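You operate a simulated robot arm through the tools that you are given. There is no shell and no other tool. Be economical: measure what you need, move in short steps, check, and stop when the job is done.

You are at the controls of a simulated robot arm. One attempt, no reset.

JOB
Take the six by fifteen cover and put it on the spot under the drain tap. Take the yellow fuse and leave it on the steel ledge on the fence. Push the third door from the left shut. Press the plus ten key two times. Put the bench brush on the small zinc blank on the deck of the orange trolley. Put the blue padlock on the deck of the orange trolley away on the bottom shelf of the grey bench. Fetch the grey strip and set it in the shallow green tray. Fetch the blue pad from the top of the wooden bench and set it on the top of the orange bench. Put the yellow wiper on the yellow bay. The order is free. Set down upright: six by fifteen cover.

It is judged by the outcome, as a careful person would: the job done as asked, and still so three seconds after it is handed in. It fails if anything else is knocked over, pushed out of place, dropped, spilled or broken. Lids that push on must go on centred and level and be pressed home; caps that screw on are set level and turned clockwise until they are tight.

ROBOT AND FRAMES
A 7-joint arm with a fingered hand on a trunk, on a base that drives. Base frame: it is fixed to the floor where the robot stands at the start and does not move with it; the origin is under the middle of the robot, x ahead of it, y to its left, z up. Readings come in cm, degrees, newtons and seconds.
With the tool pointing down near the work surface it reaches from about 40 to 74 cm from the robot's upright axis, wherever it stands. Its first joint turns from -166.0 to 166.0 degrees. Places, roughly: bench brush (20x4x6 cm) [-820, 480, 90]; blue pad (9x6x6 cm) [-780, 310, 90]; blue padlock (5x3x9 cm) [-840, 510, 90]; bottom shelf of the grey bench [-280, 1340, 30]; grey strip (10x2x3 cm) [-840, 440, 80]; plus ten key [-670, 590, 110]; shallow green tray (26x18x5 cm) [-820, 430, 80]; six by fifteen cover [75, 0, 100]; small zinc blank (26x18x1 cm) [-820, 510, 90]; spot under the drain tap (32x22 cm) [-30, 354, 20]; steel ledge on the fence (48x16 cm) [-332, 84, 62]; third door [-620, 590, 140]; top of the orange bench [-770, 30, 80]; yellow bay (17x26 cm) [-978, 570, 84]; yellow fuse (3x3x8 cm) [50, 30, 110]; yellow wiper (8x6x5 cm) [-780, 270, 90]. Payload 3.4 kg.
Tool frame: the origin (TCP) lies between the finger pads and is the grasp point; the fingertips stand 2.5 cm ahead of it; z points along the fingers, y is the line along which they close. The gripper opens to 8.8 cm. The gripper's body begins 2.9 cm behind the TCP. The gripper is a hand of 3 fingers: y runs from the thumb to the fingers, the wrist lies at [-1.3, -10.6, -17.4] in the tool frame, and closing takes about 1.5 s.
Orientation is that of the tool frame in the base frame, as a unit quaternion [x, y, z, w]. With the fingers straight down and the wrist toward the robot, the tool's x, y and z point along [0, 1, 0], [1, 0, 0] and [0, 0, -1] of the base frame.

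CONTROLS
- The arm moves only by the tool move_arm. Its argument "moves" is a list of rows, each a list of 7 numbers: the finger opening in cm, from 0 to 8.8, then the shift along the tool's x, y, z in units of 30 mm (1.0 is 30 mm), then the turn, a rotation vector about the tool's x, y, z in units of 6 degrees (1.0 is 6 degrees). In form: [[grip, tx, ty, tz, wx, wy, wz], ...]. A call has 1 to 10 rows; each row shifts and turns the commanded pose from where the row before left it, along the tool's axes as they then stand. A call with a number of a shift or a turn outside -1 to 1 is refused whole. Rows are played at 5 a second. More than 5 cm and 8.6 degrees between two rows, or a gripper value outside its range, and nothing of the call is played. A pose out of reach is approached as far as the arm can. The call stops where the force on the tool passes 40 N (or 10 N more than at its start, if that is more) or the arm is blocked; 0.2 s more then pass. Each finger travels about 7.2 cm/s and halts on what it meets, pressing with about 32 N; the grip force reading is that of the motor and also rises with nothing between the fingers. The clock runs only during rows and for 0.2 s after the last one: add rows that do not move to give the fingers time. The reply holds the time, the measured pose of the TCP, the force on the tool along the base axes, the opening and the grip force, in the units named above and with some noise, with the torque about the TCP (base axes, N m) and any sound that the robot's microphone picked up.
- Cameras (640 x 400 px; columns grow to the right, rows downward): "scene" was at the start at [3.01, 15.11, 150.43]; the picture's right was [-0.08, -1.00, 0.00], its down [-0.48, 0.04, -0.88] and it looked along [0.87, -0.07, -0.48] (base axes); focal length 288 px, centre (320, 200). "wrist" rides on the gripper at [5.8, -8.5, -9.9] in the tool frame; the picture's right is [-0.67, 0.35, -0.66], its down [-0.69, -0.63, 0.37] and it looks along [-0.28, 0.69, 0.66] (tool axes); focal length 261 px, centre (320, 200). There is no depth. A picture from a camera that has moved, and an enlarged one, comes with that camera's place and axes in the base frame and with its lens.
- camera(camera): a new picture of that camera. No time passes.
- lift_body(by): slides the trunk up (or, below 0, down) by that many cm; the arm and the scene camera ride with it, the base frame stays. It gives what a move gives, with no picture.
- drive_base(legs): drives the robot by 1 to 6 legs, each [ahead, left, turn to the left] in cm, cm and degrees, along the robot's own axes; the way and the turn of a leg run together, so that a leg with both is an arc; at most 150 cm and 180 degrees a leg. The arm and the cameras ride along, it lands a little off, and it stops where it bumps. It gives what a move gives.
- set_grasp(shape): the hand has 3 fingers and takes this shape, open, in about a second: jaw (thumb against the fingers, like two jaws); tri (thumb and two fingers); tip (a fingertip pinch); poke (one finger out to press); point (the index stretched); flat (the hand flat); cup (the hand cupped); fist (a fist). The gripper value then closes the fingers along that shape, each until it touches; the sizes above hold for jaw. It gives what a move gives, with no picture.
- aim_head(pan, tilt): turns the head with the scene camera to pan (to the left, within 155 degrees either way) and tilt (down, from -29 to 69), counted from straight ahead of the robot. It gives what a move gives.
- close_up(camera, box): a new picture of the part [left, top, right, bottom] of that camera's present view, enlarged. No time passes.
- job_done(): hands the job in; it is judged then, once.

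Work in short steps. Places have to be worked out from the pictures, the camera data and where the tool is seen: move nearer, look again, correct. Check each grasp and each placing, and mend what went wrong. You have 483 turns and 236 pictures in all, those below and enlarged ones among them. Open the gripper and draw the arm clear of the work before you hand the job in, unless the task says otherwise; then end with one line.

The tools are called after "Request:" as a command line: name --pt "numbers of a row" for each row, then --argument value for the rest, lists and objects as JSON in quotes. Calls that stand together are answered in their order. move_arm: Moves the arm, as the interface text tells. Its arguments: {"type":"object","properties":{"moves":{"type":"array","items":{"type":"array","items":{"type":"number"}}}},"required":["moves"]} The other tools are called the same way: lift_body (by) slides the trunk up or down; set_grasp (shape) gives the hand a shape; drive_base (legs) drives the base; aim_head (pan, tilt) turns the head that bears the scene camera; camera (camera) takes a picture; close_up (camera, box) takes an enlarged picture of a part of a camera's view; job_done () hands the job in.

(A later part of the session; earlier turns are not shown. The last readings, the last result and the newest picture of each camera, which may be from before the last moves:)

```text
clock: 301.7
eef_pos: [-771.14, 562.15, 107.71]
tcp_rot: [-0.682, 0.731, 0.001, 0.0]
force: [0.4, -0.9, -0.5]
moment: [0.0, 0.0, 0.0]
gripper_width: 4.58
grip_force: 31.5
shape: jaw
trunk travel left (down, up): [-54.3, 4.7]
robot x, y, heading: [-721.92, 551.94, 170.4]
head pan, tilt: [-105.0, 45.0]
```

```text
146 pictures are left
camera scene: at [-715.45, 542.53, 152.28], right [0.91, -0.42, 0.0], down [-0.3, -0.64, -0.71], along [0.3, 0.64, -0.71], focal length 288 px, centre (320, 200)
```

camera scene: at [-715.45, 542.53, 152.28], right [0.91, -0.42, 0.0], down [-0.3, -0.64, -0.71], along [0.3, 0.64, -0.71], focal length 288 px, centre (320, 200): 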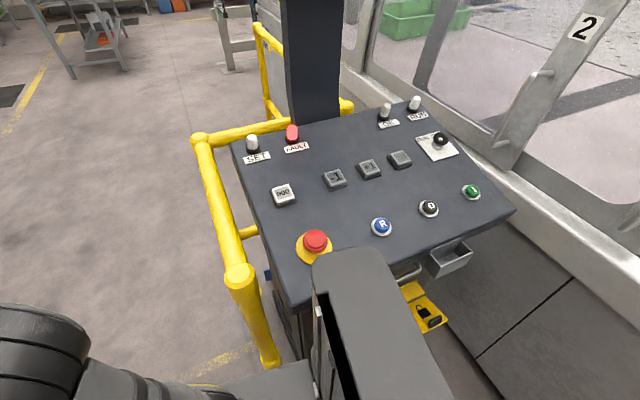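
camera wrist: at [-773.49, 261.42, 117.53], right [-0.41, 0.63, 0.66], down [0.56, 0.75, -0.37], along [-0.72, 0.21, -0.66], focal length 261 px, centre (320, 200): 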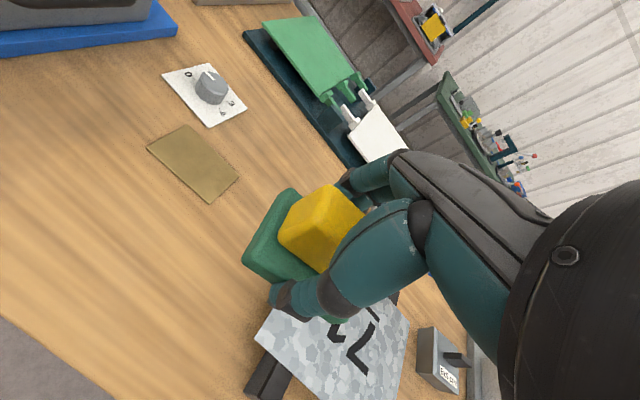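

The yellow rail corner beside the console (≈(-717,581)) was touched. Ease away to the left, straighten, then go diagonally past the trolley's end.

Request:
drive_base --legs '[[0, 5, 0], [4, 0, 9.8], [66, -28, 0]]'

Request:
camera --camera "scene"

```text
clock: 306.8
eef_pos: [-843.62, 576.42, 107.54]
tcp_rot: [0.745, -0.667, 0.0, 0.0]
force: [0.3, 0.1, -0.2]
moment: [0.0, 0.0, -0.02]
gripper_width: 4.59
grip_force: 31.6
shape: jaw
trunk travel left (down, up): [-54.3, 4.7]
robot x, y, heading: [-793.09, 574.83, -179.7]
head pan, tilt: [-105.0, 45.0]
```

```text
145 pictures are left
camera scene: at [-785.22, 566.87, 152.28], right [0.97, -0.25, 0.0], down [-0.18, -0.68, -0.71], along [0.18, 0.68, -0.71], focal length 288 px, centre (320, 200)
```

scene: 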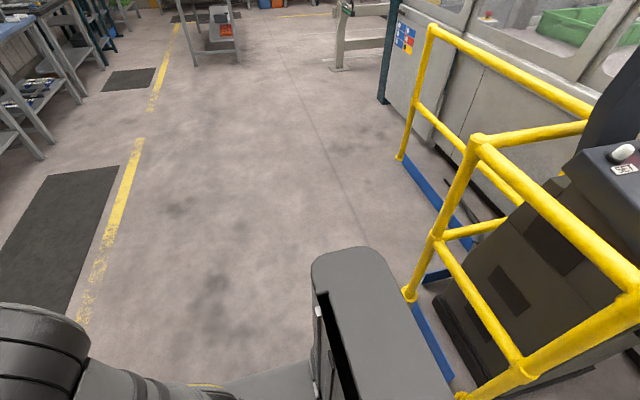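

Rail is intact. Continue to the bay station.

Request:
drive_base --legs '[[95, 0, 0]]'

Request:
aim_head --pan 0 --tilt 40

Request:
camera --camera "scene"

Request:
camera --camera "wrist"

```text
clock: 311.8
eef_pos: [-938.26, 575.89, 107.64]
tcp_rot: [0.744, -0.668, 0.0, 0.0]
force: [-0.7, -0.2, -1.0]
moment: [-0.02, -0.02, -0.04]
gripper_width: 4.59
grip_force: 31.9
shape: jaw
trunk travel left (down, up): [-54.3, 4.7]
robot x, y, heading: [-888.11, 574.4, -179.5]
head pan, tilt: [-105.0, 45.0]
```

```text
clock: 313.6
eef_pos: [-938.37, 575.89, 107.68]
tcp_rot: [0.744, -0.668, 0.0, 0.0]
force: [0.0, 0.0, -1.1]
moment: [0.0, 0.01, -0.02]
gripper_width: 4.58
grip_force: 32.0
shape: jaw
trunk travel left (down, up): [-54.3, 4.7]
robot x, y, heading: [-887.92, 573.96, -179.7]
head pan, tilt: [0.0, 40.0]
```

```text
144 pictures are left
camera scene: at [-890.42, 558.33, 153.0], right [-0.01, 1.0, 0.0], down [0.64, 0.0, -0.77], along [-0.77, 0.0, -0.64], focal length 288 px, centre (320, 200)
```

scene: 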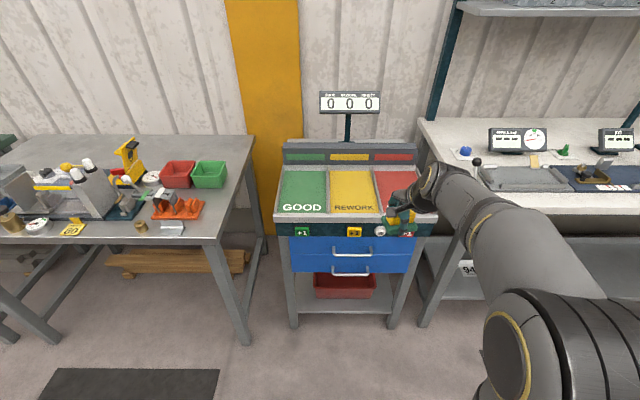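

```text
143 pictures are left
camera wrist: at [-929.2, 570.95, 117.56], right [-0.42, 0.63, 0.66], down [0.55, 0.75, -0.37], along [-0.72, 0.21, -0.66], focal length 261 px, centre (320, 200)
```

wrist: 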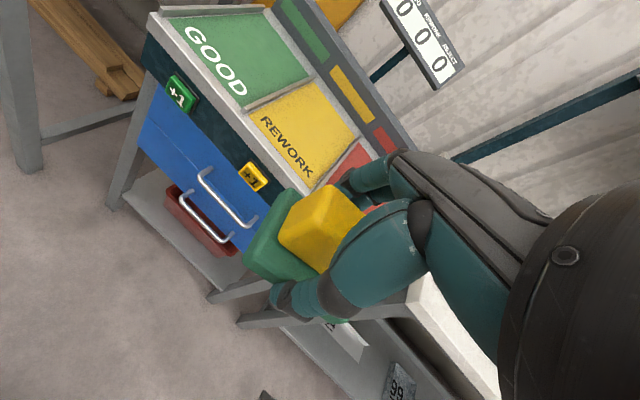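

The yellow REWORK bay spans x -968..-993, y 563..579. Drive 26 cm ahead and extend over its centre (-979.5,571).

Request:
drive_base --legs '[[26, 0, 0]]'

Request:
move_arm --pt "0 0.25 0.8 0 0 0 0" --pt "0 0.25 0.8 0 0 0 0" --pt "0 0.25 0.8 0 0 0 0" --pt "0 0.25 0.8 0 0 0 0" --pt "0 0.1 0.8 0 0 0 0" --pt "0 0 0.5 0 0 0 0" --pt "0 0 0 0 0 0 0"

Request:
camera --camera "scene"

Request:
camera --camera "wrist"

```text
clock: 315.4
eef_pos: [-963.8, 575.64, 107.58]
tcp_rot: [0.744, -0.668, 0.0, 0.0]
force: [-0.4, -0.5, -0.8]
moment: [-0.01, -0.01, 0.0]
gripper_width: 4.57
grip_force: 31.7
shape: jaw
trunk travel left (down, up): [-54.3, 4.7]
robot x, y, heading: [-913.29, 573.97, -179.5]
head pan, tilt: [0.0, 40.0]
```

```text
clock: 317.0
eef_pos: [-977.04, 570.94, 107.7]
tcp_rot: [0.744, -0.668, -0.001, 0.0]
force: [0.2, 0.8, -0.3]
moment: [0.0, 0.0, -0.02]
gripper_width: 4.56
grip_force: 31.9
shape: jaw
trunk travel left (down, up): [-54.3, 4.7]
robot x, y, heading: [-913.26, 573.74, -179.6]
head pan, tilt: [0.0, 40.0]
```

```text
142 pictures are left
camera scene: at [-915.94, 558.14, 153.0], right [-0.01, 1.0, 0.0], down [0.64, 0.0, -0.77], along [-0.77, -0.01, -0.64], focal length 288 px, centre (320, 200)
```

scene: 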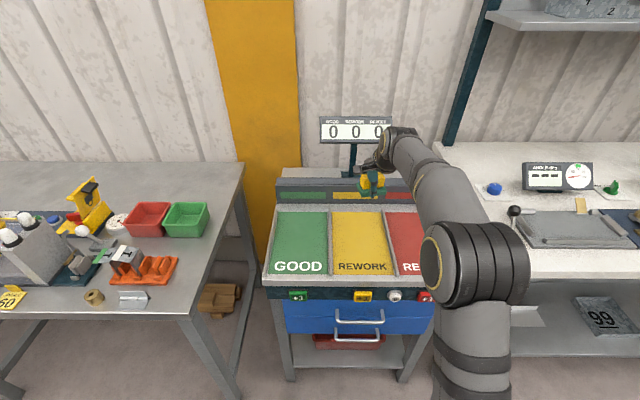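

```text
141 pictures are left
camera wrist: at [-967.91, 565.99, 117.59], right [-0.42, 0.63, 0.66], down [0.55, 0.75, -0.37], along [-0.72, 0.21, -0.66], focal length 261 px, centre (320, 200)
```

wrist: 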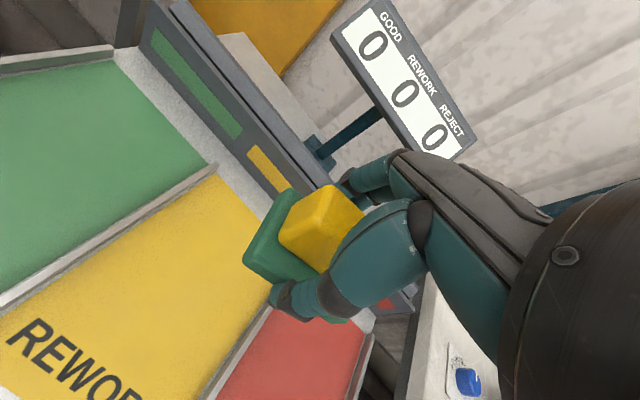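

Hand at (-977,570.9) vs. bay centre (-979,570): good. Lower by trunk 15 cm, then check.

Request:
lift_body --by -15

Request:
camera --camera "wrist"

Request:
close_up --camera "scene" --box '[260, 100, 460, 260]'

```text
clock: 318.8
eef_pos: [-977.06, 570.97, 92.64]
tcp_rot: [0.745, -0.667, 0.0, 0.0]
force: [0.0, 0.2, -0.3]
moment: [0.0, -0.03, -0.01]
gripper_width: 4.59
grip_force: 31.9
shape: jaw
trunk travel left (down, up): [-39.3, 19.7]
robot x, y, heading: [-913.45, 573.94, -179.7]
head pan, tilt: [0.0, 40.0]
```

```text
140 pictures are left
camera wrist: at [-967.89, 566.0, 102.6], right [-0.42, 0.63, 0.66], down [0.55, 0.75, -0.37], along [-0.72, 0.21, -0.66], focal length 261 px, centre (320, 200)
```

wrist: 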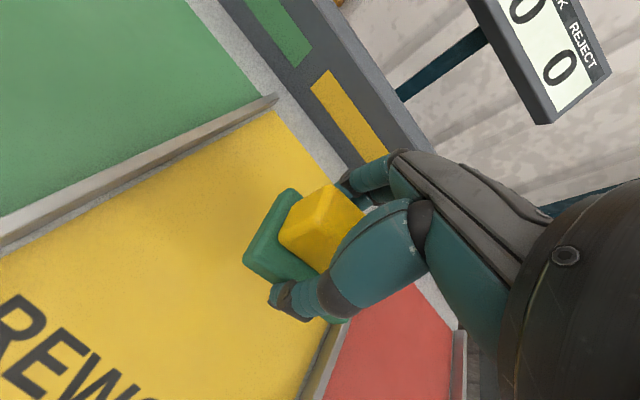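

```text
2.50 times, centred on (360, 180) of scene
camera zoom: at [-915.94, 558.15, 138.01], right [-0.01, 1.0, 0.0], down [0.64, 0.0, -0.77], along [-0.77, -0.01, -0.64], focal length 721 px, centre (220, 250)
```

zoom: 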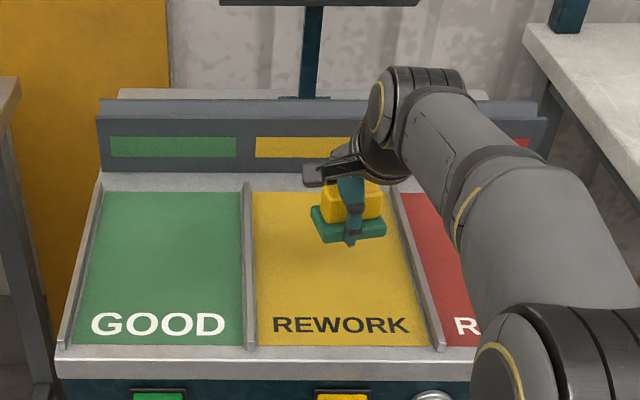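

Slightly right of centre; nudge 1.2 cm left, then lower in fine steps.

Request:
move_arm --pt "0 0.4 -0.3 0 0 0 0" --pt "0 0 0 0.4 0 0 0" --pt "0 0 0 0.4 0 0 0" --pt "0 0 0 0 0 0 0"

Request:
move_arm --pt "0 0 0 0.2 0 0 0" --pt "0 0 0 0 0 0 0"

Request:
move_arm --pt "0 0 0 0.15 0 0 0" --pt "0 0 0 0 0 0 0"

Request:
move_arm --pt "0 0 0 0.12 0 0 0" --pt "0 0 0 0 0 0 0"

```text
clock: 319.8
eef_pos: [-975.9, 569.76, 90.34]
tcp_rot: [0.745, -0.667, 0.0, 0.0]
force: [1.0, 0.1, -0.2]
moment: [-0.04, 0.01, -0.01]
gripper_width: 4.53
grip_force: 32.1
shape: jaw
trunk travel left (down, up): [-39.3, 19.7]
robot x, y, heading: [-913.87, 573.83, -179.8]
head pan, tilt: [0.0, 40.0]
```

```text
clock: 320.4
eef_pos: [-975.84, 569.72, 89.75]
tcp_rot: [0.744, -0.669, 0.0, 0.0]
force: [-0.4, 0.0, -0.2]
moment: [0.02, -0.03, 0.0]
gripper_width: 4.59
grip_force: 32.8
shape: jaw
trunk travel left (down, up): [-39.3, 19.7]
robot x, y, heading: [-913.39, 573.98, -179.4]
head pan, tilt: [0.0, 40.0]
```

```text
clock: 321.0
eef_pos: [-976.0, 569.82, 89.17]
tcp_rot: [0.745, -0.668, 0.0, 0.001]
force: [-0.3, 0.1, -0.5]
moment: [-0.02, 0.0, 0.03]
gripper_width: 4.6
grip_force: 32.1
shape: jaw
trunk travel left (down, up): [-39.3, 19.7]
robot x, y, heading: [-913.8, 573.79, -179.5]
head pan, tilt: [0.0, 40.0]
```

```text
clock: 321.6
eef_pos: [-975.92, 569.93, 88.74]
tcp_rot: [0.744, -0.668, -0.001, 0.0]
force: [0.0, 0.3, -0.5]
moment: [0.01, -0.01, -0.04]
gripper_width: 4.58
grip_force: 32.4
shape: jaw
trunk travel left (down, up): [-39.3, 19.7]
robot x, y, heading: [-913.35, 574.1, -179.5]
head pan, tilt: [0.0, 40.0]
```

Request:
move_arm --pt "0 0 0 0.1 0 0 0" --pt "0 0 0 0 0 0 0"

Request:
move_arm --pt "0 0 0 0.1 0 0 0" --pt "0 0 0 0 0 0 0"

Request:
close_up --camera "scene" --box '[260, 100, 460, 260]'

```text
clock: 322.2
eef_pos: [-975.86, 569.77, 88.57]
tcp_rot: [0.744, -0.668, 0.0, 0.0]
force: [-0.2, -0.2, -0.9]
moment: [0.0, 0.0, -0.02]
gripper_width: 4.58
grip_force: 31.6
shape: jaw
trunk travel left (down, up): [-39.3, 19.7]
robot x, y, heading: [-913.85, 573.68, -179.5]
head pan, tilt: [0.0, 40.0]
```

```text
clock: 322.8
eef_pos: [-975.9, 569.85, 88.24]
tcp_rot: [0.744, -0.668, 0.0, 0.0]
force: [0.5, 0.2, -1.1]
moment: [0.03, 0.03, -0.02]
gripper_width: 4.58
grip_force: 31.7
shape: jaw
trunk travel left (down, up): [-39.3, 19.7]
robot x, y, heading: [-913.45, 573.94, -179.7]
head pan, tilt: [0.0, 40.0]
```

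```text
2.50 times, centred on (360, 180) of scene
camera zoom: at [-915.94, 558.14, 138.0], right [-0.01, 1.0, 0.0], down [0.64, 0.0, -0.77], along [-0.77, -0.01, -0.64], focal length 721 px, centre (220, 250)
```

zoom: 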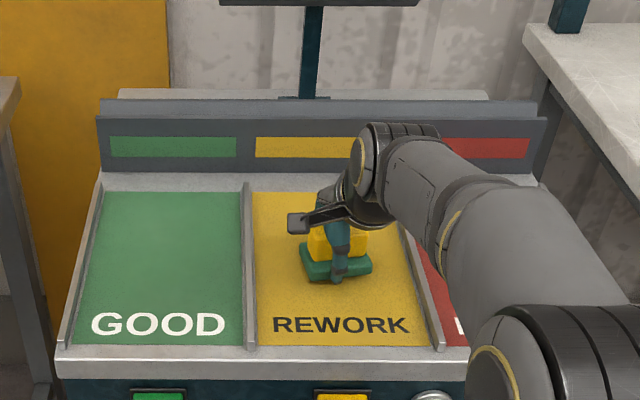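

Nearly there; continue.

Request:
move_arm --pt "0 0 0 0.12 0 0 0" --pt "0 0 0 0 0 0 0"

Request:
move_arm --pt "0 0 0 0.12 0 0 0" --pt "0 0 0 0 0 0 0"

Request:
move_arm --pt "0 0 0 0.12 0 0 0" --pt "0 0 0 0 0 0 0"

```text
clock: 323.4
eef_pos: [-975.98, 569.72, 87.97]
tcp_rot: [0.744, -0.668, 0.0, 0.0]
force: [-0.5, -0.4, -1.2]
moment: [0.0, 0.0, 0.03]
gripper_width: 4.56
grip_force: 32.2
shape: jaw
trunk travel left (down, up): [-39.3, 19.7]
robot x, y, heading: [-913.62, 573.74, -179.7]
head pan, tilt: [0.0, 40.0]
```

```text
clock: 324.0
eef_pos: [-975.93, 569.78, 87.45]
tcp_rot: [0.744, -0.668, 0.0, -0.001]
force: [-0.3, 0.8, 0.8]
moment: [-0.07, 0.03, 0.02]
gripper_width: 4.58
grip_force: 31.8
shape: jaw
trunk travel left (down, up): [-39.3, 19.7]
robot x, y, heading: [-913.62, 574.18, -179.6]
head pan, tilt: [0.0, 40.0]
```

```text
clock: 324.6
eef_pos: [-975.72, 569.78, 87.62]
tcp_rot: [0.744, -0.668, -0.003, 0.003]
force: [-3.1, -0.3, 21.5]
moment: [0.03, -0.34, 0.02]
gripper_width: 4.59
grip_force: 31.8
shape: jaw
trunk travel left (down, up): [-39.3, 19.7]
robot x, y, heading: [-913.26, 574.02, -179.7]
head pan, tilt: [0.0, 40.0]
```

Contact. Relieve a little, open and rise.

Request:
move_arm --pt "0 0 0 -0.12 0 0 0" --pt "4.8 0 0 0 0 0 0" --pt "6 0 0 0 0 0 0" --pt "7.5 0 0 0 0 0 0" --pt "7.5 0 0 0 0 0 0"

Request:
lift_body --by 18

Request:
close_up --camera "scene" --box '[220, 140, 460, 300]'

```text
clock: 325.8
eef_pos: [-975.88, 569.86, 87.43]
tcp_rot: [0.744, -0.668, 0.0, 0.0]
force: [1.4, 0.8, 4.1]
moment: [0.04, 0.12, 0.02]
gripper_width: 7.28
grip_force: 0.1
shape: jaw
trunk travel left (down, up): [-39.3, 19.7]
robot x, y, heading: [-913.86, 574.25, -179.6]
head pan, tilt: [0.0, 40.0]
```

```text
clock: 327.8
eef_pos: [-975.85, 569.81, 105.54]
tcp_rot: [0.744, -0.668, 0.0, 0.001]
force: [-0.5, -0.3, -0.8]
moment: [0.04, 0.06, -0.04]
gripper_width: 7.48
grip_force: 0.0
shape: jaw
trunk travel left (down, up): [-57.3, 1.7]
robot x, y, heading: [-913.21, 573.93, -179.5]
head pan, tilt: [0.0, 40.0]
```

```text
2.50 times, centred on (340, 220) of scene
camera zoom: at [-915.94, 558.14, 156.0], right [-0.01, 1.0, 0.0], down [0.64, 0.0, -0.77], along [-0.77, -0.01, -0.64], focal length 721 px, centre (270, 150)
```

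zoom: 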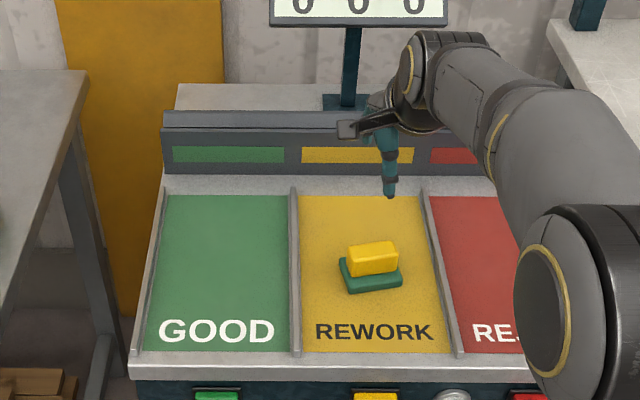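

Wiper is on the yellow bay. Next, the trolley: west side access. Back 16, turn around to face +x (heading 0), then view.

Request:
drive_base --legs '[[-16, 0, 0], [0, 0, 90], [0, 0, 89.5]]'

Request:
aim_head --pan -40 --tilt 40

Request:
camera --camera "scene"

```text
clock: 336.8
eef_pos: [-834.84, 576.87, 105.54]
tcp_rot: [0.676, 0.737, -0.001, 0.0]
force: [0.1, 0.0, -0.4]
moment: [-0.01, -0.02, 0.0]
gripper_width: 7.5
grip_force: 0.0
shape: jaw
trunk travel left (down, up): [-57.3, 1.7]
robot x, y, heading: [-897.36, 573.8, -0.9]
head pan, tilt: [0.0, 40.0]
```

```text
clock: 337.9
eef_pos: [-834.8, 576.94, 105.61]
tcp_rot: [0.676, 0.737, 0.0, 0.0]
force: [0.3, 0.0, -0.3]
moment: [0.02, 0.03, 0.0]
gripper_width: 7.47
grip_force: 0.0
shape: jaw
trunk travel left (down, up): [-57.3, 1.7]
robot x, y, heading: [-897.51, 574.73, -0.8]
head pan, tilt: [-40.0, 40.0]
```

```text
136 pictures are left
camera scene: at [-896.68, 584.41, 156.0], right [-0.65, -0.76, 0.0], down [-0.49, 0.42, -0.77], along [0.58, -0.5, -0.64], focal length 288 px, centre (320, 200)
```

scene: 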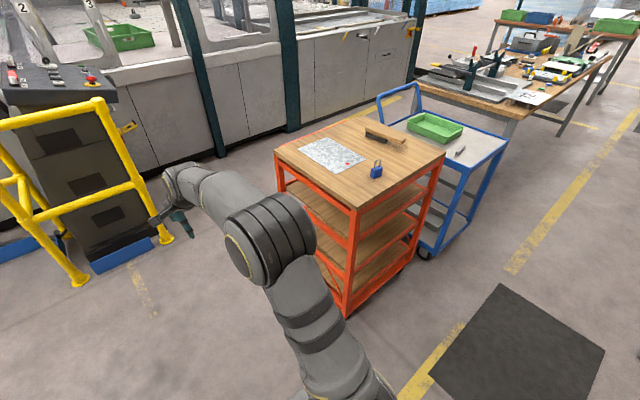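

Clear aisle on the west side. Shift right along the trolley to y≈482.

Request:
drive_base --legs '[[0, -92, 0.8]]'

Request:
aim_head --pan 0 --tilt 45

Request:
camera --camera "scene"

Request:
camera --camera "wrist"

```text
clock: 342.7
eef_pos: [-834.58, 487.56, 105.63]
tcp_rot: [0.662, 0.749, 0.0, -0.001]
force: [0.3, -0.1, 1.1]
moment: [-0.02, 0.0, 0.0]
gripper_width: 7.48
grip_force: 0.0
shape: jaw
trunk travel left (down, up): [-57.3, 1.7]
robot x, y, heading: [-896.66, 482.56, 1.5]
head pan, tilt: [-40.0, 40.0]
```

```text
clock: 343.7
eef_pos: [-834.53, 487.57, 105.46]
tcp_rot: [0.662, 0.749, -0.001, 0.0]
force: [-0.2, 0.6, 0.0]
moment: [-0.02, -0.02, 0.0]
gripper_width: 7.46
grip_force: 0.0
shape: jaw
trunk travel left (down, up): [-57.3, 1.7]
robot x, y, heading: [-896.72, 482.42, 1.1]
head pan, tilt: [0.0, 45.0]
```

```text
135 pictures are left
camera scene: at [-895.24, 498.43, 155.28], right [0.02, -1.0, 0.0], down [-0.71, -0.01, -0.71], along [0.71, 0.01, -0.71], focal length 288 px, centre (320, 200)
```

scene: 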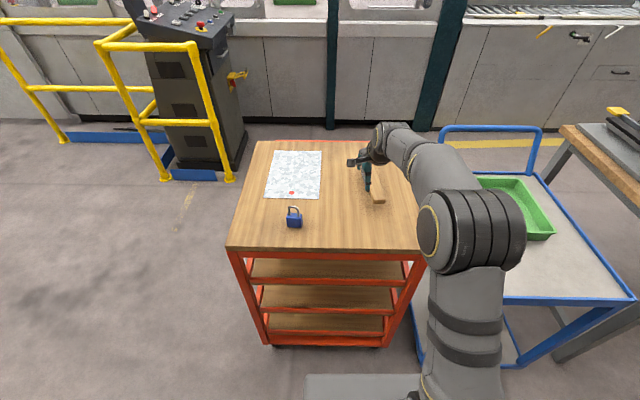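

```text
134 pictures are left
camera wrist: at [-843.78, 492.28, 115.51], right [0.43, -0.62, 0.66], down [-0.54, -0.76, -0.37], along [0.72, -0.2, -0.66], focal length 261 px, centre (320, 200)
```

wrist: 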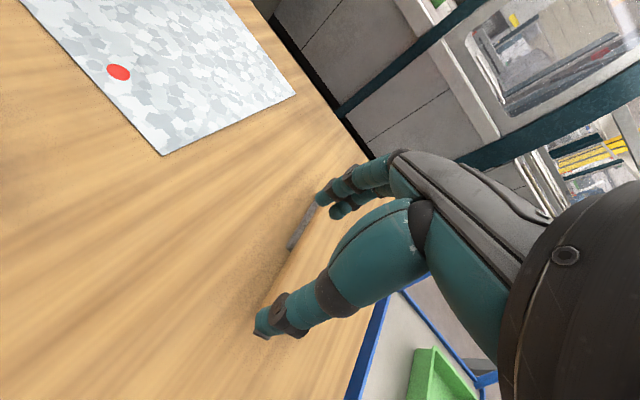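

The hand hides the brush; move it 13 cm left to see.

Request:
move_arm --pt "8.8 0.9 -0.3 0 0 0 0" --pt "8.8 0.9 -0.3 0 0 0 0" --pt "8.8 0.9 -0.3 0 0 0 0" --pt "8.8 0.9 -0.3 0 0 0 0" --pt "8.8 0.9 -0.3 0 0 0 0" --pt "8.8 0 0 0 0 0 0"

Request:
close_up --camera "scene" --box '[230, 130, 450, 260]'

Request:
camera --camera "wrist"

```text
clock: 345.1
eef_pos: [-840.72, 500.63, 105.53]
tcp_rot: [0.663, 0.749, 0.0, 0.0]
force: [0.5, 0.0, 0.1]
moment: [0.03, 0.02, 0.0]
gripper_width: 8.76
grip_force: 0.1
shape: jaw
trunk travel left (down, up): [-57.3, 1.7]
robot x, y, heading: [-896.98, 482.54, 1.1]
head pan, tilt: [0.0, 45.0]
```

```text
2.91 times, centred on (340, 195) of scene
camera zoom: at [-895.24, 498.43, 155.28], right [0.02, -1.0, 0.0], down [-0.71, -0.02, -0.71], along [0.71, 0.02, -0.71], focal length 839 px, centre (262, 214)
```

zoom: 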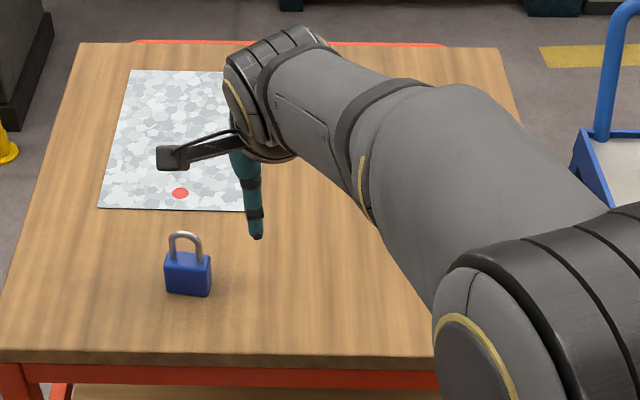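

```text
132 pictures are left
camera wrist: at [-849.91, 505.23, 115.54], right [0.43, -0.62, 0.66], down [-0.54, -0.76, -0.37], along [0.72, -0.2, -0.66], focal length 261 px, centre (320, 200)
```

wrist: 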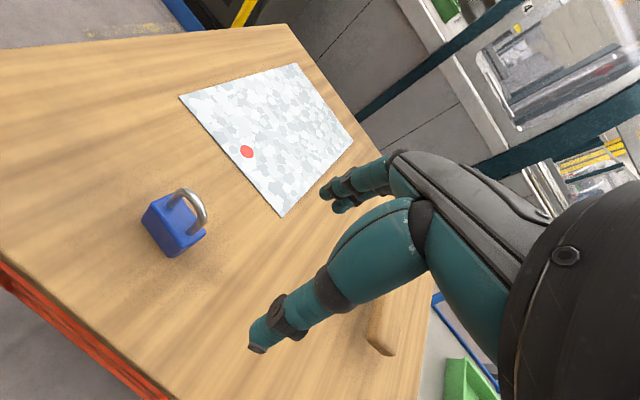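

Better to put the hand to the right of the brush: move 30 cm right.

Request:
move_arm --pt "8.8 -0.95 0 0 0 0 0" --pt "8.8 -0.95 0 0 0 0 0" --pt "8.8 -0.95 0 0 0 0 0" --pt "8.8 -0.95 0 0 0 0 0" --pt "8.8 -0.95 0 0 0 0 0" --pt "8.8 -0.95 0 0 0 0 0" --pt "8.8 -0.95 0 0 0 0 0" --pt "8.8 -0.95 0 0 0 0 0" --pt "8.8 -0.95 0 0 0 0 0" --pt "8.8 -0.95 0 0 0 0 0"

Request:
close_up --camera "scene" --box '[230, 130, 450, 260]'

Request:
camera --camera "wrist"

```text
clock: 347.3
eef_pos: [-837.3, 472.12, 105.57]
tcp_rot: [0.662, 0.749, 0.0, 0.001]
force: [-1.0, -0.1, -0.3]
moment: [0.03, -0.01, 0.01]
gripper_width: 8.76
grip_force: 0.0
shape: jaw
trunk travel left (down, up): [-57.3, 1.7]
robot x, y, heading: [-896.97, 482.4, 1.3]
head pan, tilt: [0.0, 45.0]
```

```text
2.91 times, centred on (340, 195) of scene
camera zoom: at [-895.23, 498.4, 155.28], right [0.02, -1.0, 0.0], down [-0.71, -0.02, -0.71], along [0.71, 0.02, -0.71], focal length 839 px, centre (262, 214)
```

zoom: 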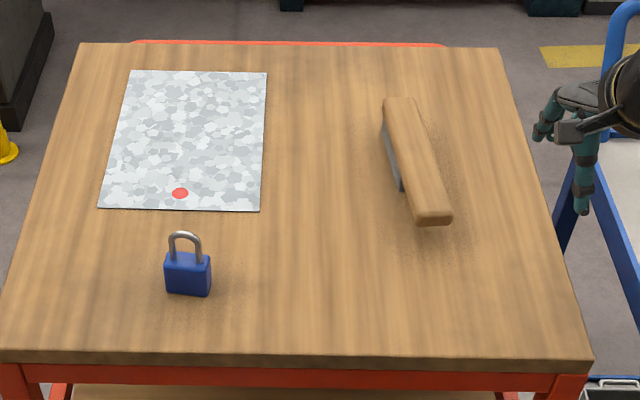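

```text
130 pictures are left
camera wrist: at [-846.35, 476.8, 115.45], right [0.43, -0.62, 0.66], down [-0.54, -0.76, -0.37], along [0.72, -0.2, -0.66], focal length 261 px, centre (320, 200)
```

wrist: 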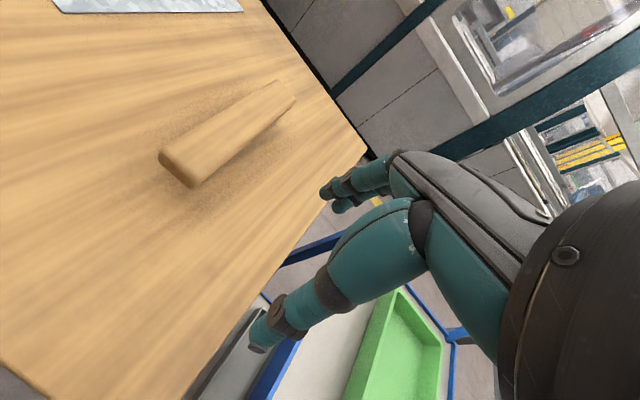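

Brush: top z≈93, centre (-822.7,483.2), axis along x (+5°). Deck west edge is at x≈-847, so I can drive 11 cm closer. The grip must close across y, so I'll turn the hand 90° (wrist to the right).

Request:
drive_base --legs '[[11, 3, -1.2]]'

Request:
move_arm --pt "8.8 0 -1 -0.3 0 0 -0.9" --pt "8.8 0 -1 0 0 0 -0.9" --pt "8.8 0 -1 0 0 0 -0.9" --pt "8.8 0 -1 0 0 0 -0.9" --pt "8.8 0 0 0 0 0 -0.9" --pt "8.8 0 0 0 0 0 -0.9" --pt "8.8 0 0 0 0 0 -0.9" --pt "8.8 0 0 0 0 0 -0.9" --pt "8.8 0 0 0 0 0 -0.9" --pt "8.8 0 0 0 0 0 -0.9"

```text
clock: 348.6
eef_pos: [-826.21, 474.11, 105.44]
tcp_rot: [0.669, 0.743, -0.001, -0.001]
force: [-0.5, 0.7, -1.0]
moment: [-0.01, 0.02, 0.02]
gripper_width: 8.77
grip_force: 0.0
shape: jaw
trunk travel left (down, up): [-57.3, 1.7]
robot x, y, heading: [-886.19, 485.44, 0.2]
head pan, tilt: [0.0, 45.0]
```

```text
clock: 350.8
eef_pos: [-837.94, 471.24, 106.51]
tcp_rot: [0.259, 0.966, 0.0, 0.0]
force: [-0.9, -0.5, -0.3]
moment: [-0.01, -0.01, -0.01]
gripper_width: 8.76
grip_force: 0.0
shape: jaw
trunk travel left (down, up): [-57.3, 1.7]
robot x, y, heading: [-885.64, 485.5, -0.0]
head pan, tilt: [0.0, 45.0]
```

Request:
move_arm --pt "8.8 0 0 0 0 0 -1" --pt "8.8 0 0 0 0 0 -1" --pt "8.8 0 0 0 0 0 -1" --pt "8.8 0 0 0 0 0 -1" --pt "8.8 0 0 0 0 0 -1" --pt "8.8 0 0 0 0 0 -0.83" --pt "8.8 0 0 0 0 0 0"

Request:
camera --camera "scene"

Request:
camera --camera "wrist"

```text
clock: 352.4
eef_pos: [-837.9, 471.14, 106.44]
tcp_rot: [-0.043, 0.999, 0.0, 0.001]
force: [0.2, 0.0, 0.3]
moment: [0.0, 0.04, -0.01]
gripper_width: 8.73
grip_force: 0.0
shape: jaw
trunk travel left (down, up): [-57.3, 1.7]
robot x, y, heading: [-885.84, 485.43, 0.1]
head pan, tilt: [0.0, 45.0]
```

```text
129 pictures are left
camera scene: at [-883.84, 501.48, 155.28], right [0.0, -1.0, 0.0], down [-0.71, 0.0, -0.71], along [0.71, 0.0, -0.71], focal length 288 px, centre (320, 200)
```

scene: 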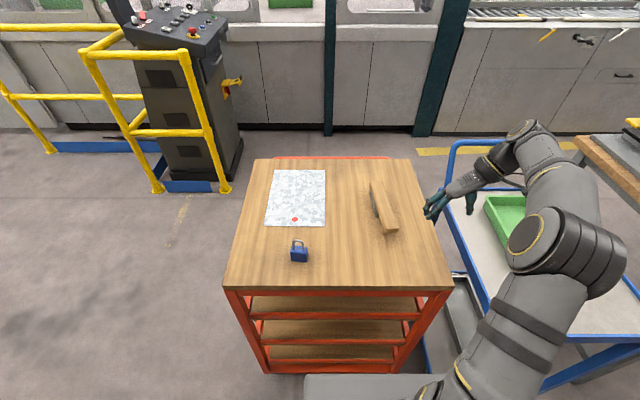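

```text
128 pictures are left
camera wrist: at [-843.0, 462.11, 116.34], right [0.64, 0.4, 0.66], down [0.74, -0.57, -0.37], along [0.22, 0.72, -0.66], focal length 261 px, centre (320, 200)
```

wrist: 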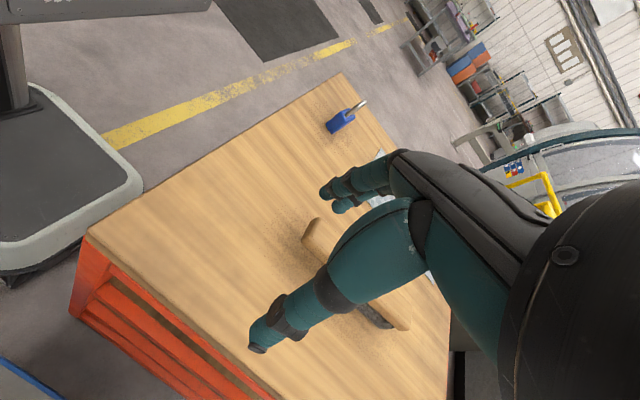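

Orientation is right. Extend toward the brush centre and see how far it reaches.

Request:
move_arm --pt "8.8 -0.8 0.6 0 0 0 0" --pt "8.8 -0.8 0.6 0 0 0 0" --pt "8.8 -0.8 0.6 0 0 0 0" --pt "8.8 -0.8 0.6 0 0 0 0" --pt "8.8 -0.8 0.6 0 0 0 0" --pt "8.8 -0.7 0.55 0 0 0 0" --pt "8.8 -0.7 0 0 0 0 0" --pt "8.8 0 0 0 0 0 0"

```text
clock: 354.1
eef_pos: [-827.84, 482.72, 105.87]
tcp_rot: [-0.043, 0.999, 0.0, 0.0]
force: [-0.8, 1.1, -0.1]
moment: [-0.01, 0.04, 0.0]
gripper_width: 8.76
grip_force: 0.0
shape: jaw
out of reach, approached as far as the arm can: row 5, 6, 7
trunk travel left (down, up): [-57.3, 1.7]
robot x, y, heading: [-885.96, 485.71, 0.1]
head pan, tilt: [0.0, 45.0]
```

Request:
move_arm --pt "8.8 0 0 0.9 0 0 0" --pt "8.8 0 0 0.9 0 0 0" --pt "8.8 0 0 0.7 0 0 0" --pt "8.8 0 0 0 0 0 0"

Request:
camera --camera "wrist"

Request:
close_up --camera "scene" --box '[280, 120, 480, 260]'

```text
clock: 355.1
eef_pos: [-827.61, 482.69, 98.34]
tcp_rot: [-0.041, 0.999, 0.0, 0.0]
force: [0.4, 0.2, -0.5]
moment: [-0.02, 0.0, 0.0]
gripper_width: 8.77
grip_force: 0.0
shape: jaw
trunk travel left (down, up): [-57.3, 1.7]
robot x, y, heading: [-885.8, 485.55, -0.1]
head pan, tilt: [0.0, 45.0]
```

```text
127 pictures are left
camera wrist: at [-832.77, 473.76, 108.29], right [0.64, 0.4, 0.66], down [0.74, -0.57, -0.37], along [0.23, 0.72, -0.66], focal length 261 px, centre (320, 200)
```

wrist: 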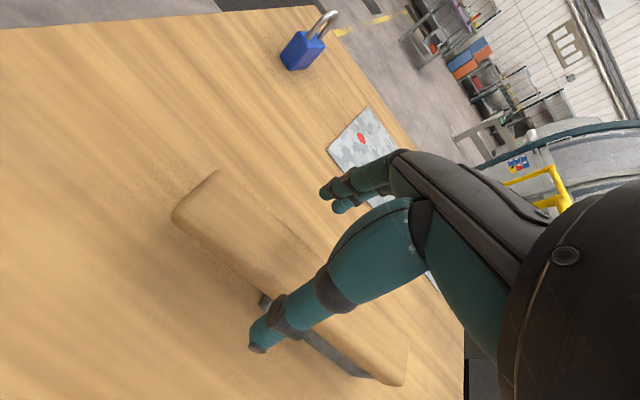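

```text
2.86 times, centred on (380, 190) of scene
camera zoom: at [-883.83, 501.48, 155.28], right [0.0, -1.0, 0.0], down [-0.71, 0.0, -0.71], along [0.71, 0.0, -0.71], focal length 824 px, centre (149, 229)
```

zoom: 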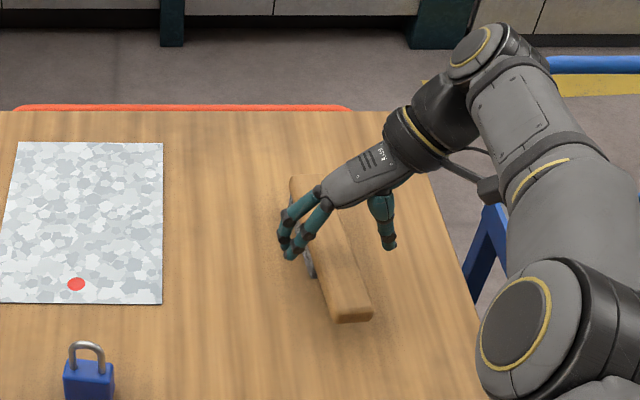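

Request:
move_arm --pt "8.8 -0.8 0 0 0 0 0" --pt "8.8 -0.8 0 0 0 0 0" --pt "8.8 0 0 0 0 0 0"

```text
clock: 355.9
eef_pos: [-826.29, 483.49, 98.58]
tcp_rot: [-0.042, 0.999, -0.001, 0.0]
force: [0.2, -0.1, 0.2]
moment: [0.03, 0.03, 0.02]
gripper_width: 8.76
grip_force: 0.1
shape: jaw
out of reach, approached as far as the arm can: row 1, 2
trunk travel left (down, up): [-57.3, 1.7]
robot x, y, heading: [-886.08, 485.85, 0.1]
head pan, tilt: [0.0, 45.0]
```

Tilt the tool 18° (fingers forward along the brush) to gain reach.

Request:
move_arm --pt "8.8 0 0 0 0 -1 0" --pt "8.8 0 0 0 0 -1 0" --pt "8.8 0 0 0 0 -1 0" --pt "8.8 0 0 0 0 0 0"

Request:
close_up --camera "scene" --box '[280, 120, 480, 260]'

```text
clock: 356.9
eef_pos: [-821.67, 482.43, 99.12]
tcp_rot: [-0.042, 0.987, 0.007, 0.156]
force: [0.7, 0.6, 0.1]
moment: [0.03, -0.01, -0.02]
gripper_width: 8.76
grip_force: 0.1
shape: jaw
out of reach, approached as far as the arm can: row 1, 2, 3
trunk travel left (down, up): [-57.3, 1.7]
robot x, y, heading: [-885.86, 485.61, -0.1]
head pan, tilt: [0.0, 45.0]
```

```text
2.86 times, centred on (380, 190) of scene
camera zoom: at [-883.83, 501.49, 155.28], right [0.0, -1.0, 0.0], down [-0.71, 0.0, -0.71], along [0.71, 0.0, -0.71], focal length 824 px, centre (149, 229)
```

zoom: 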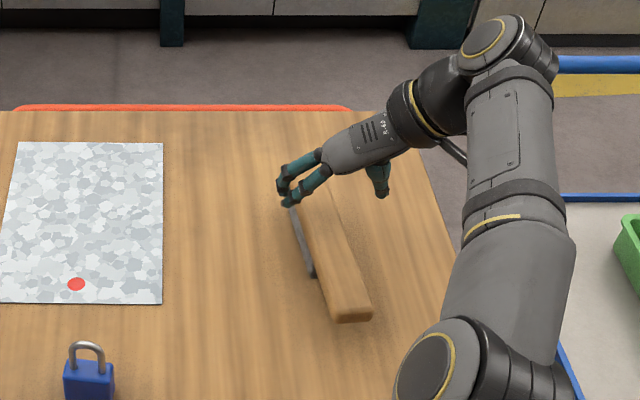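

Now at the brush centre. Nudge +0.7 cm in y, then lower by trunk.

Request:
move_arm --pt "8.8 0.1 0.24 0 0 0 0" --pt "8.8 0 0 0 0 0 0"

Request:
lift_body --by -4.5

Request:
camera --camera "wrist"

Request:
close_up --camera "scene" --box '[280, 120, 480, 260]'

```text
clock: 357.6
eef_pos: [-821.42, 482.93, 99.1]
tcp_rot: [-0.043, 0.987, 0.007, 0.156]
force: [0.5, 0.1, -0.1]
moment: [0.0, 0.01, 0.0]
gripper_width: 8.77
grip_force: 0.1
shape: jaw
out of reach, approached as far as the arm can: row 1
trunk travel left (down, up): [-57.3, 1.7]
robot x, y, heading: [-886.05, 485.91, 0.2]
head pan, tilt: [0.0, 45.0]
```

```text
clock: 358.4
eef_pos: [-821.5, 482.86, 94.59]
tcp_rot: [-0.042, 0.987, 0.006, 0.155]
force: [-0.1, -0.2, 0.0]
moment: [0.01, 0.01, 0.02]
gripper_width: 8.77
grip_force: 0.2
shape: jaw
trunk travel left (down, up): [-52.8, 6.2]
robot x, y, heading: [-885.81, 485.47, 0.4]
head pan, tilt: [0.0, 45.0]
```

```text
124 pictures are left
camera wrist: at [-829.31, 473.59, 102.26], right [0.4, 0.38, 0.83], down [0.82, -0.56, -0.14], along [0.41, 0.73, -0.54], focal length 261 px, centre (320, 200)
```

wrist: 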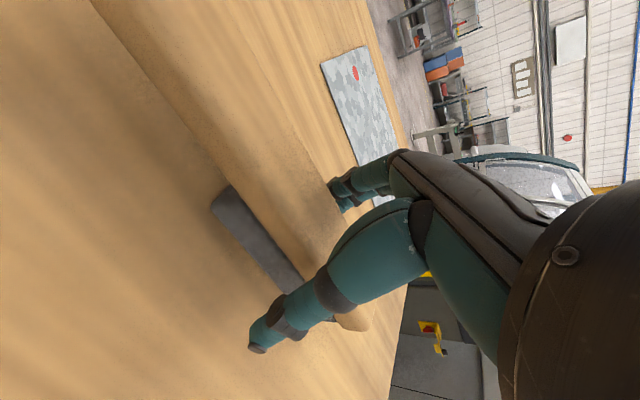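

```text
2.86 times, centred on (380, 190) of scene
camera zoom: at [-883.85, 501.48, 150.78], right [0.0, -1.0, 0.0], down [-0.71, 0.0, -0.71], along [0.71, 0.0, -0.71], focal length 824 px, centre (149, 229)
```

zoom: 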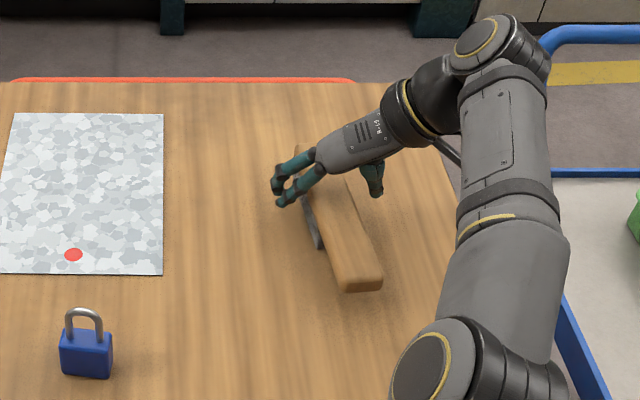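

Fingers straddle the brush. Lower 3.2 cm and close.

Request:
lift_body --by -3.2

Request:
move_arm --pt "6 0 0 0 0 0 0" --pt "4 0 0 0 0 0 0" --pt "2 0 0 0 0 0 0" --pt "0 0 0 0 0 0 0" --pt "0 0 0 0 0 0 0" --pt "0 0 0 0 0 0 0" --pt "0 0 0 0 0 0 0"

Request:
lift_body --by 8

Request:
close_up --camera "scene" --box '[240, 120, 480, 280]'

Request:
camera --camera "wrist"

```text
clock: 359.2
eef_pos: [-821.81, 482.75, 91.98]
tcp_rot: [-0.042, 0.986, 0.009, 0.161]
force: [-1.7, -6.7, 38.8]
moment: [1.35, 0.04, 0.14]
gripper_width: 8.7
grip_force: 0.0
shape: jaw
trunk travel left (down, up): [-49.6, 9.4]
robot x, y, heading: [-886.11, 485.83, 0.2]
head pan, tilt: [0.0, 45.0]
```

```text
clock: 359.7
eef_pos: [-821.53, 483.21, 92.57]
tcp_rot: [-0.042, 0.985, 0.012, 0.166]
force: [0.9, 8.2, 34.0]
moment: [0.94, -0.19, 0.04]
gripper_width: 3.39
grip_force: 31.7
shape: jaw
trunk travel left (down, up): [-49.6, 9.4]
robot x, y, heading: [-885.75, 485.12, 0.2]
head pan, tilt: [0.0, 45.0]
stopped in row 2: the force on the tool passed its limit at 51 N (the readings are from after the stop); the commanded pose is now the measured one
```

```text
clock: 360.8
eef_pos: [-821.37, 482.79, 99.7]
tcp_rot: [-0.043, 0.987, 0.009, 0.157]
force: [0.1, 0.2, -2.0]
moment: [0.02, -0.06, 0.0]
gripper_width: 3.21
grip_force: 32.4
shape: jaw
trunk travel left (down, up): [-57.6, 1.4]
robot x, y, heading: [-886.13, 485.45, 0.0]
head pan, tilt: [0.0, 45.0]
```

```text
2.50 times, centred on (360, 200) of scene
camera zoom: at [-883.81, 501.48, 155.58], right [0.0, -1.0, 0.0], down [-0.71, 0.0, -0.71], along [0.71, 0.0, -0.71], focal length 721 px, centre (220, 200)
```

zoom: 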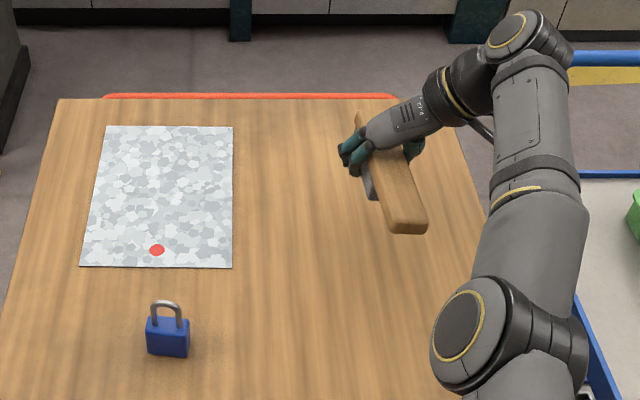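

```text
121 pictures are left
camera wrist: at [-829.26, 473.66, 107.29], right [0.4, 0.38, 0.83], down [0.82, -0.56, -0.14], along [0.42, 0.74, -0.54], focal length 261 px, centre (320, 200)
```

wrist: 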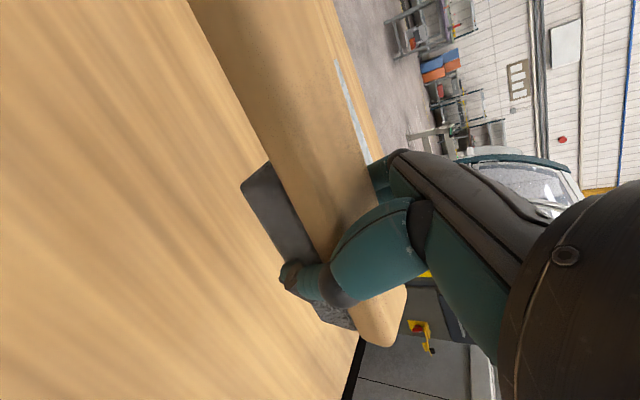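

Brush is held. Reaching the zinc from here would over-extend the arm; I'll place it from the north end. Retract and raise first.

Request:
move_arm --pt "0 0.9 0 -0.3 0 0 0" --pt "0 0.9 0 -0.3 0 0 0" --pt "0 0.9 0 -0.6 0 0 0" --pt "0 0.9 0 -0.9 0 0 0" --pt "0 0.9 0 -0.9 0 0 0" --pt "0 0.6 0 -0.9 0 0 0" --pt "0 0 0 0 0 0 0"

Request:
camera --camera "scene"

```text
clock: 362.4
eef_pos: [-839.7, 481.16, 106.05]
tcp_rot: [-0.043, 0.987, 0.009, 0.157]
force: [0.5, 0.7, -1.9]
moment: [0.0, -0.02, 0.02]
gripper_width: 3.21
grip_force: 31.9
shape: jaw
trunk travel left (down, up): [-57.6, 1.4]
robot x, y, heading: [-886.15, 485.49, -0.0]
head pan, tilt: [0.0, 45.0]
```

```text
120 pictures are left
camera scene: at [-883.82, 501.48, 155.58], right [0.0, -1.0, 0.0], down [-0.71, 0.0, -0.71], along [0.71, 0.0, -0.71], focal length 288 px, centre (320, 200)
```

scene: 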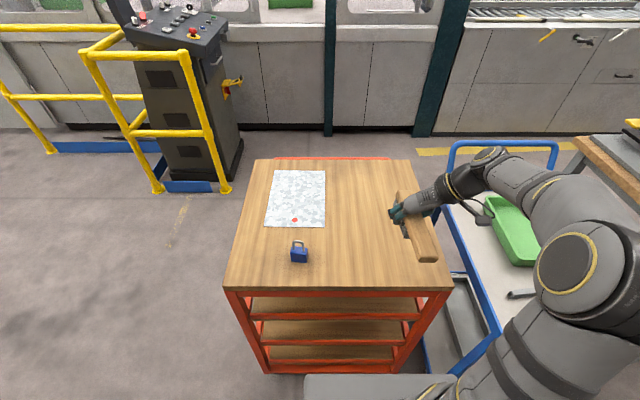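

Brush level, bottom ≈101 cm, above the padlock (96). Drive around to the north end.

Request:
drive_base --legs '[[-12, 0, 0], [0, 100, 0], [0, 0, -90], [0, 72, 0]]'

Request:
camera --camera "scene"

```text
clock: 375.7
eef_pos: [-830.57, 538.6, 105.97]
tcp_rot: [0.661, 0.734, -0.105, 0.119]
force: [-0.1, 0.0, -0.6]
moment: [0.0, -0.03, -0.03]
gripper_width: 3.18
grip_force: 32.0
shape: jaw
trunk travel left (down, up): [-57.6, 1.4]
robot x, y, heading: [-826.76, 584.72, -89.3]
head pan, tilt: [0.0, 45.0]
```

```text
119 pictures are left
camera scene: at [-810.96, 583.13, 155.57], right [-1.0, -0.02, 0.0], down [-0.01, 0.71, -0.71], along [0.01, -0.71, -0.71], focal length 288 px, centre (320, 200)
```

scene: 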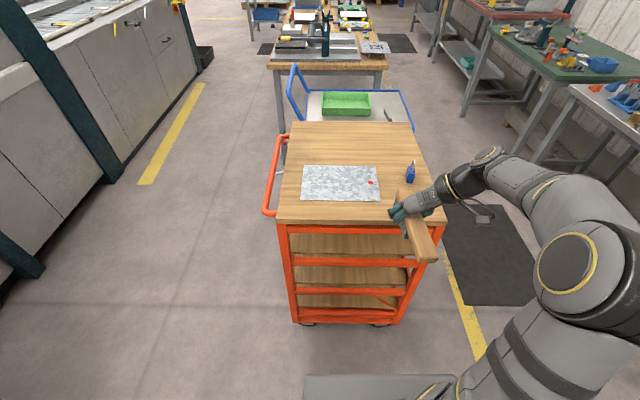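

Rotate the hand −96° about vertical so the brush lies along x with the wrist toward the robot.

Request:
move_arm --pt "0 0 0 0 0.3 0 0.93" --pt "0 0 0 0 0.3 0 0.93" --pt "0 0 0 0 0.3 0 0.93" --pt "0 0 0 0 0.3 0 0.93" --pt "0 0 0 0 0.3 0 0.93" --pt "0 0 0 0 0.3 0 0.93" --pt "0 0 0 0 0.3 0 0.93" --pt "0 0 0 0 0.3 0 0.93" --pt "0 0 0 0 0.3 0 0.93" --pt "0 0 0 0 0.3 0 0.93"

Request:
move_arm --pt "0 0 0 0 0.3 0 0.93" --pt "0 0 0 0 0.3 0 0.93" --pt "0 0 0 0 0.3 0 0.93" --pt "0 0 0 0 0.3 0 0.93" --pt "0 0 0 0 0.3 0 0.93" --pt "0 0 0 0 0.3 0 0.93" --pt "0 0 0 0 0.1 0 0.4" --pt "0 0 0 0 0 0 0"

Request:
camera --camera "scene"

Request:
camera --camera "wrist"

```text
clock: 377.9
eef_pos: [-830.65, 538.71, 106.1]
tcp_rot: [0.937, 0.314, -0.146, 0.052]
force: [-0.6, 0.2, -2.1]
moment: [-0.02, 0.04, 0.01]
gripper_width: 3.2
grip_force: 32.1
shape: jaw
trunk travel left (down, up): [-57.6, 1.4]
robot x, y, heading: [-826.83, 585.1, -89.3]
head pan, tilt: [0.0, 45.0]
```

```text
clock: 379.7
eef_pos: [-830.65, 538.74, 105.94]
tcp_rot: [0.988, -0.004, -0.154, 0.004]
force: [0.5, -0.1, -1.0]
moment: [0.01, 0.05, -0.01]
gripper_width: 3.19
grip_force: 31.8
shape: jaw
trunk travel left (down, up): [-57.6, 1.4]
robot x, y, heading: [-826.86, 585.18, -88.9]
head pan, tilt: [0.0, 45.0]
```

```text
118 pictures are left
camera scene: at [-810.99, 583.13, 155.58], right [-1.0, -0.02, 0.0], down [-0.01, 0.71, -0.71], along [0.01, -0.71, -0.71], focal length 288 px, centre (320, 200)
```

scene: 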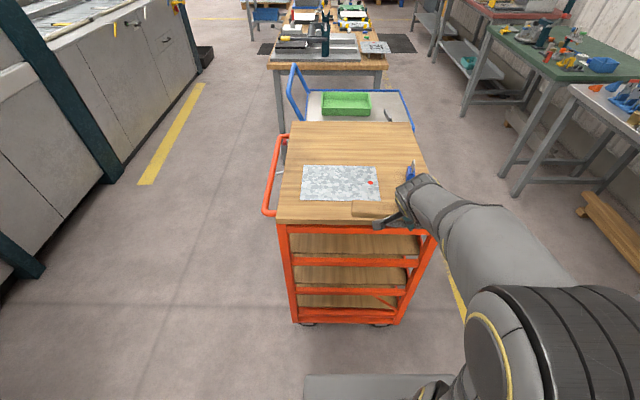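

```text
117 pictures are left
camera wrist: at [-822.03, 547.18, 113.65], right [-0.44, -0.34, 0.83], down [-0.76, 0.63, -0.15], along [-0.48, -0.7, -0.54], focal length 261 px, centre (320, 200)
```

wrist: 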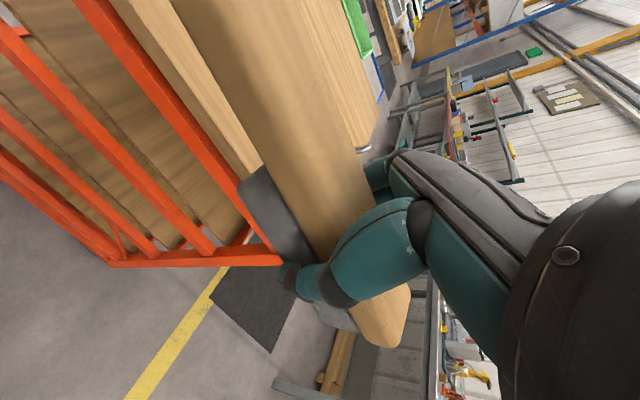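

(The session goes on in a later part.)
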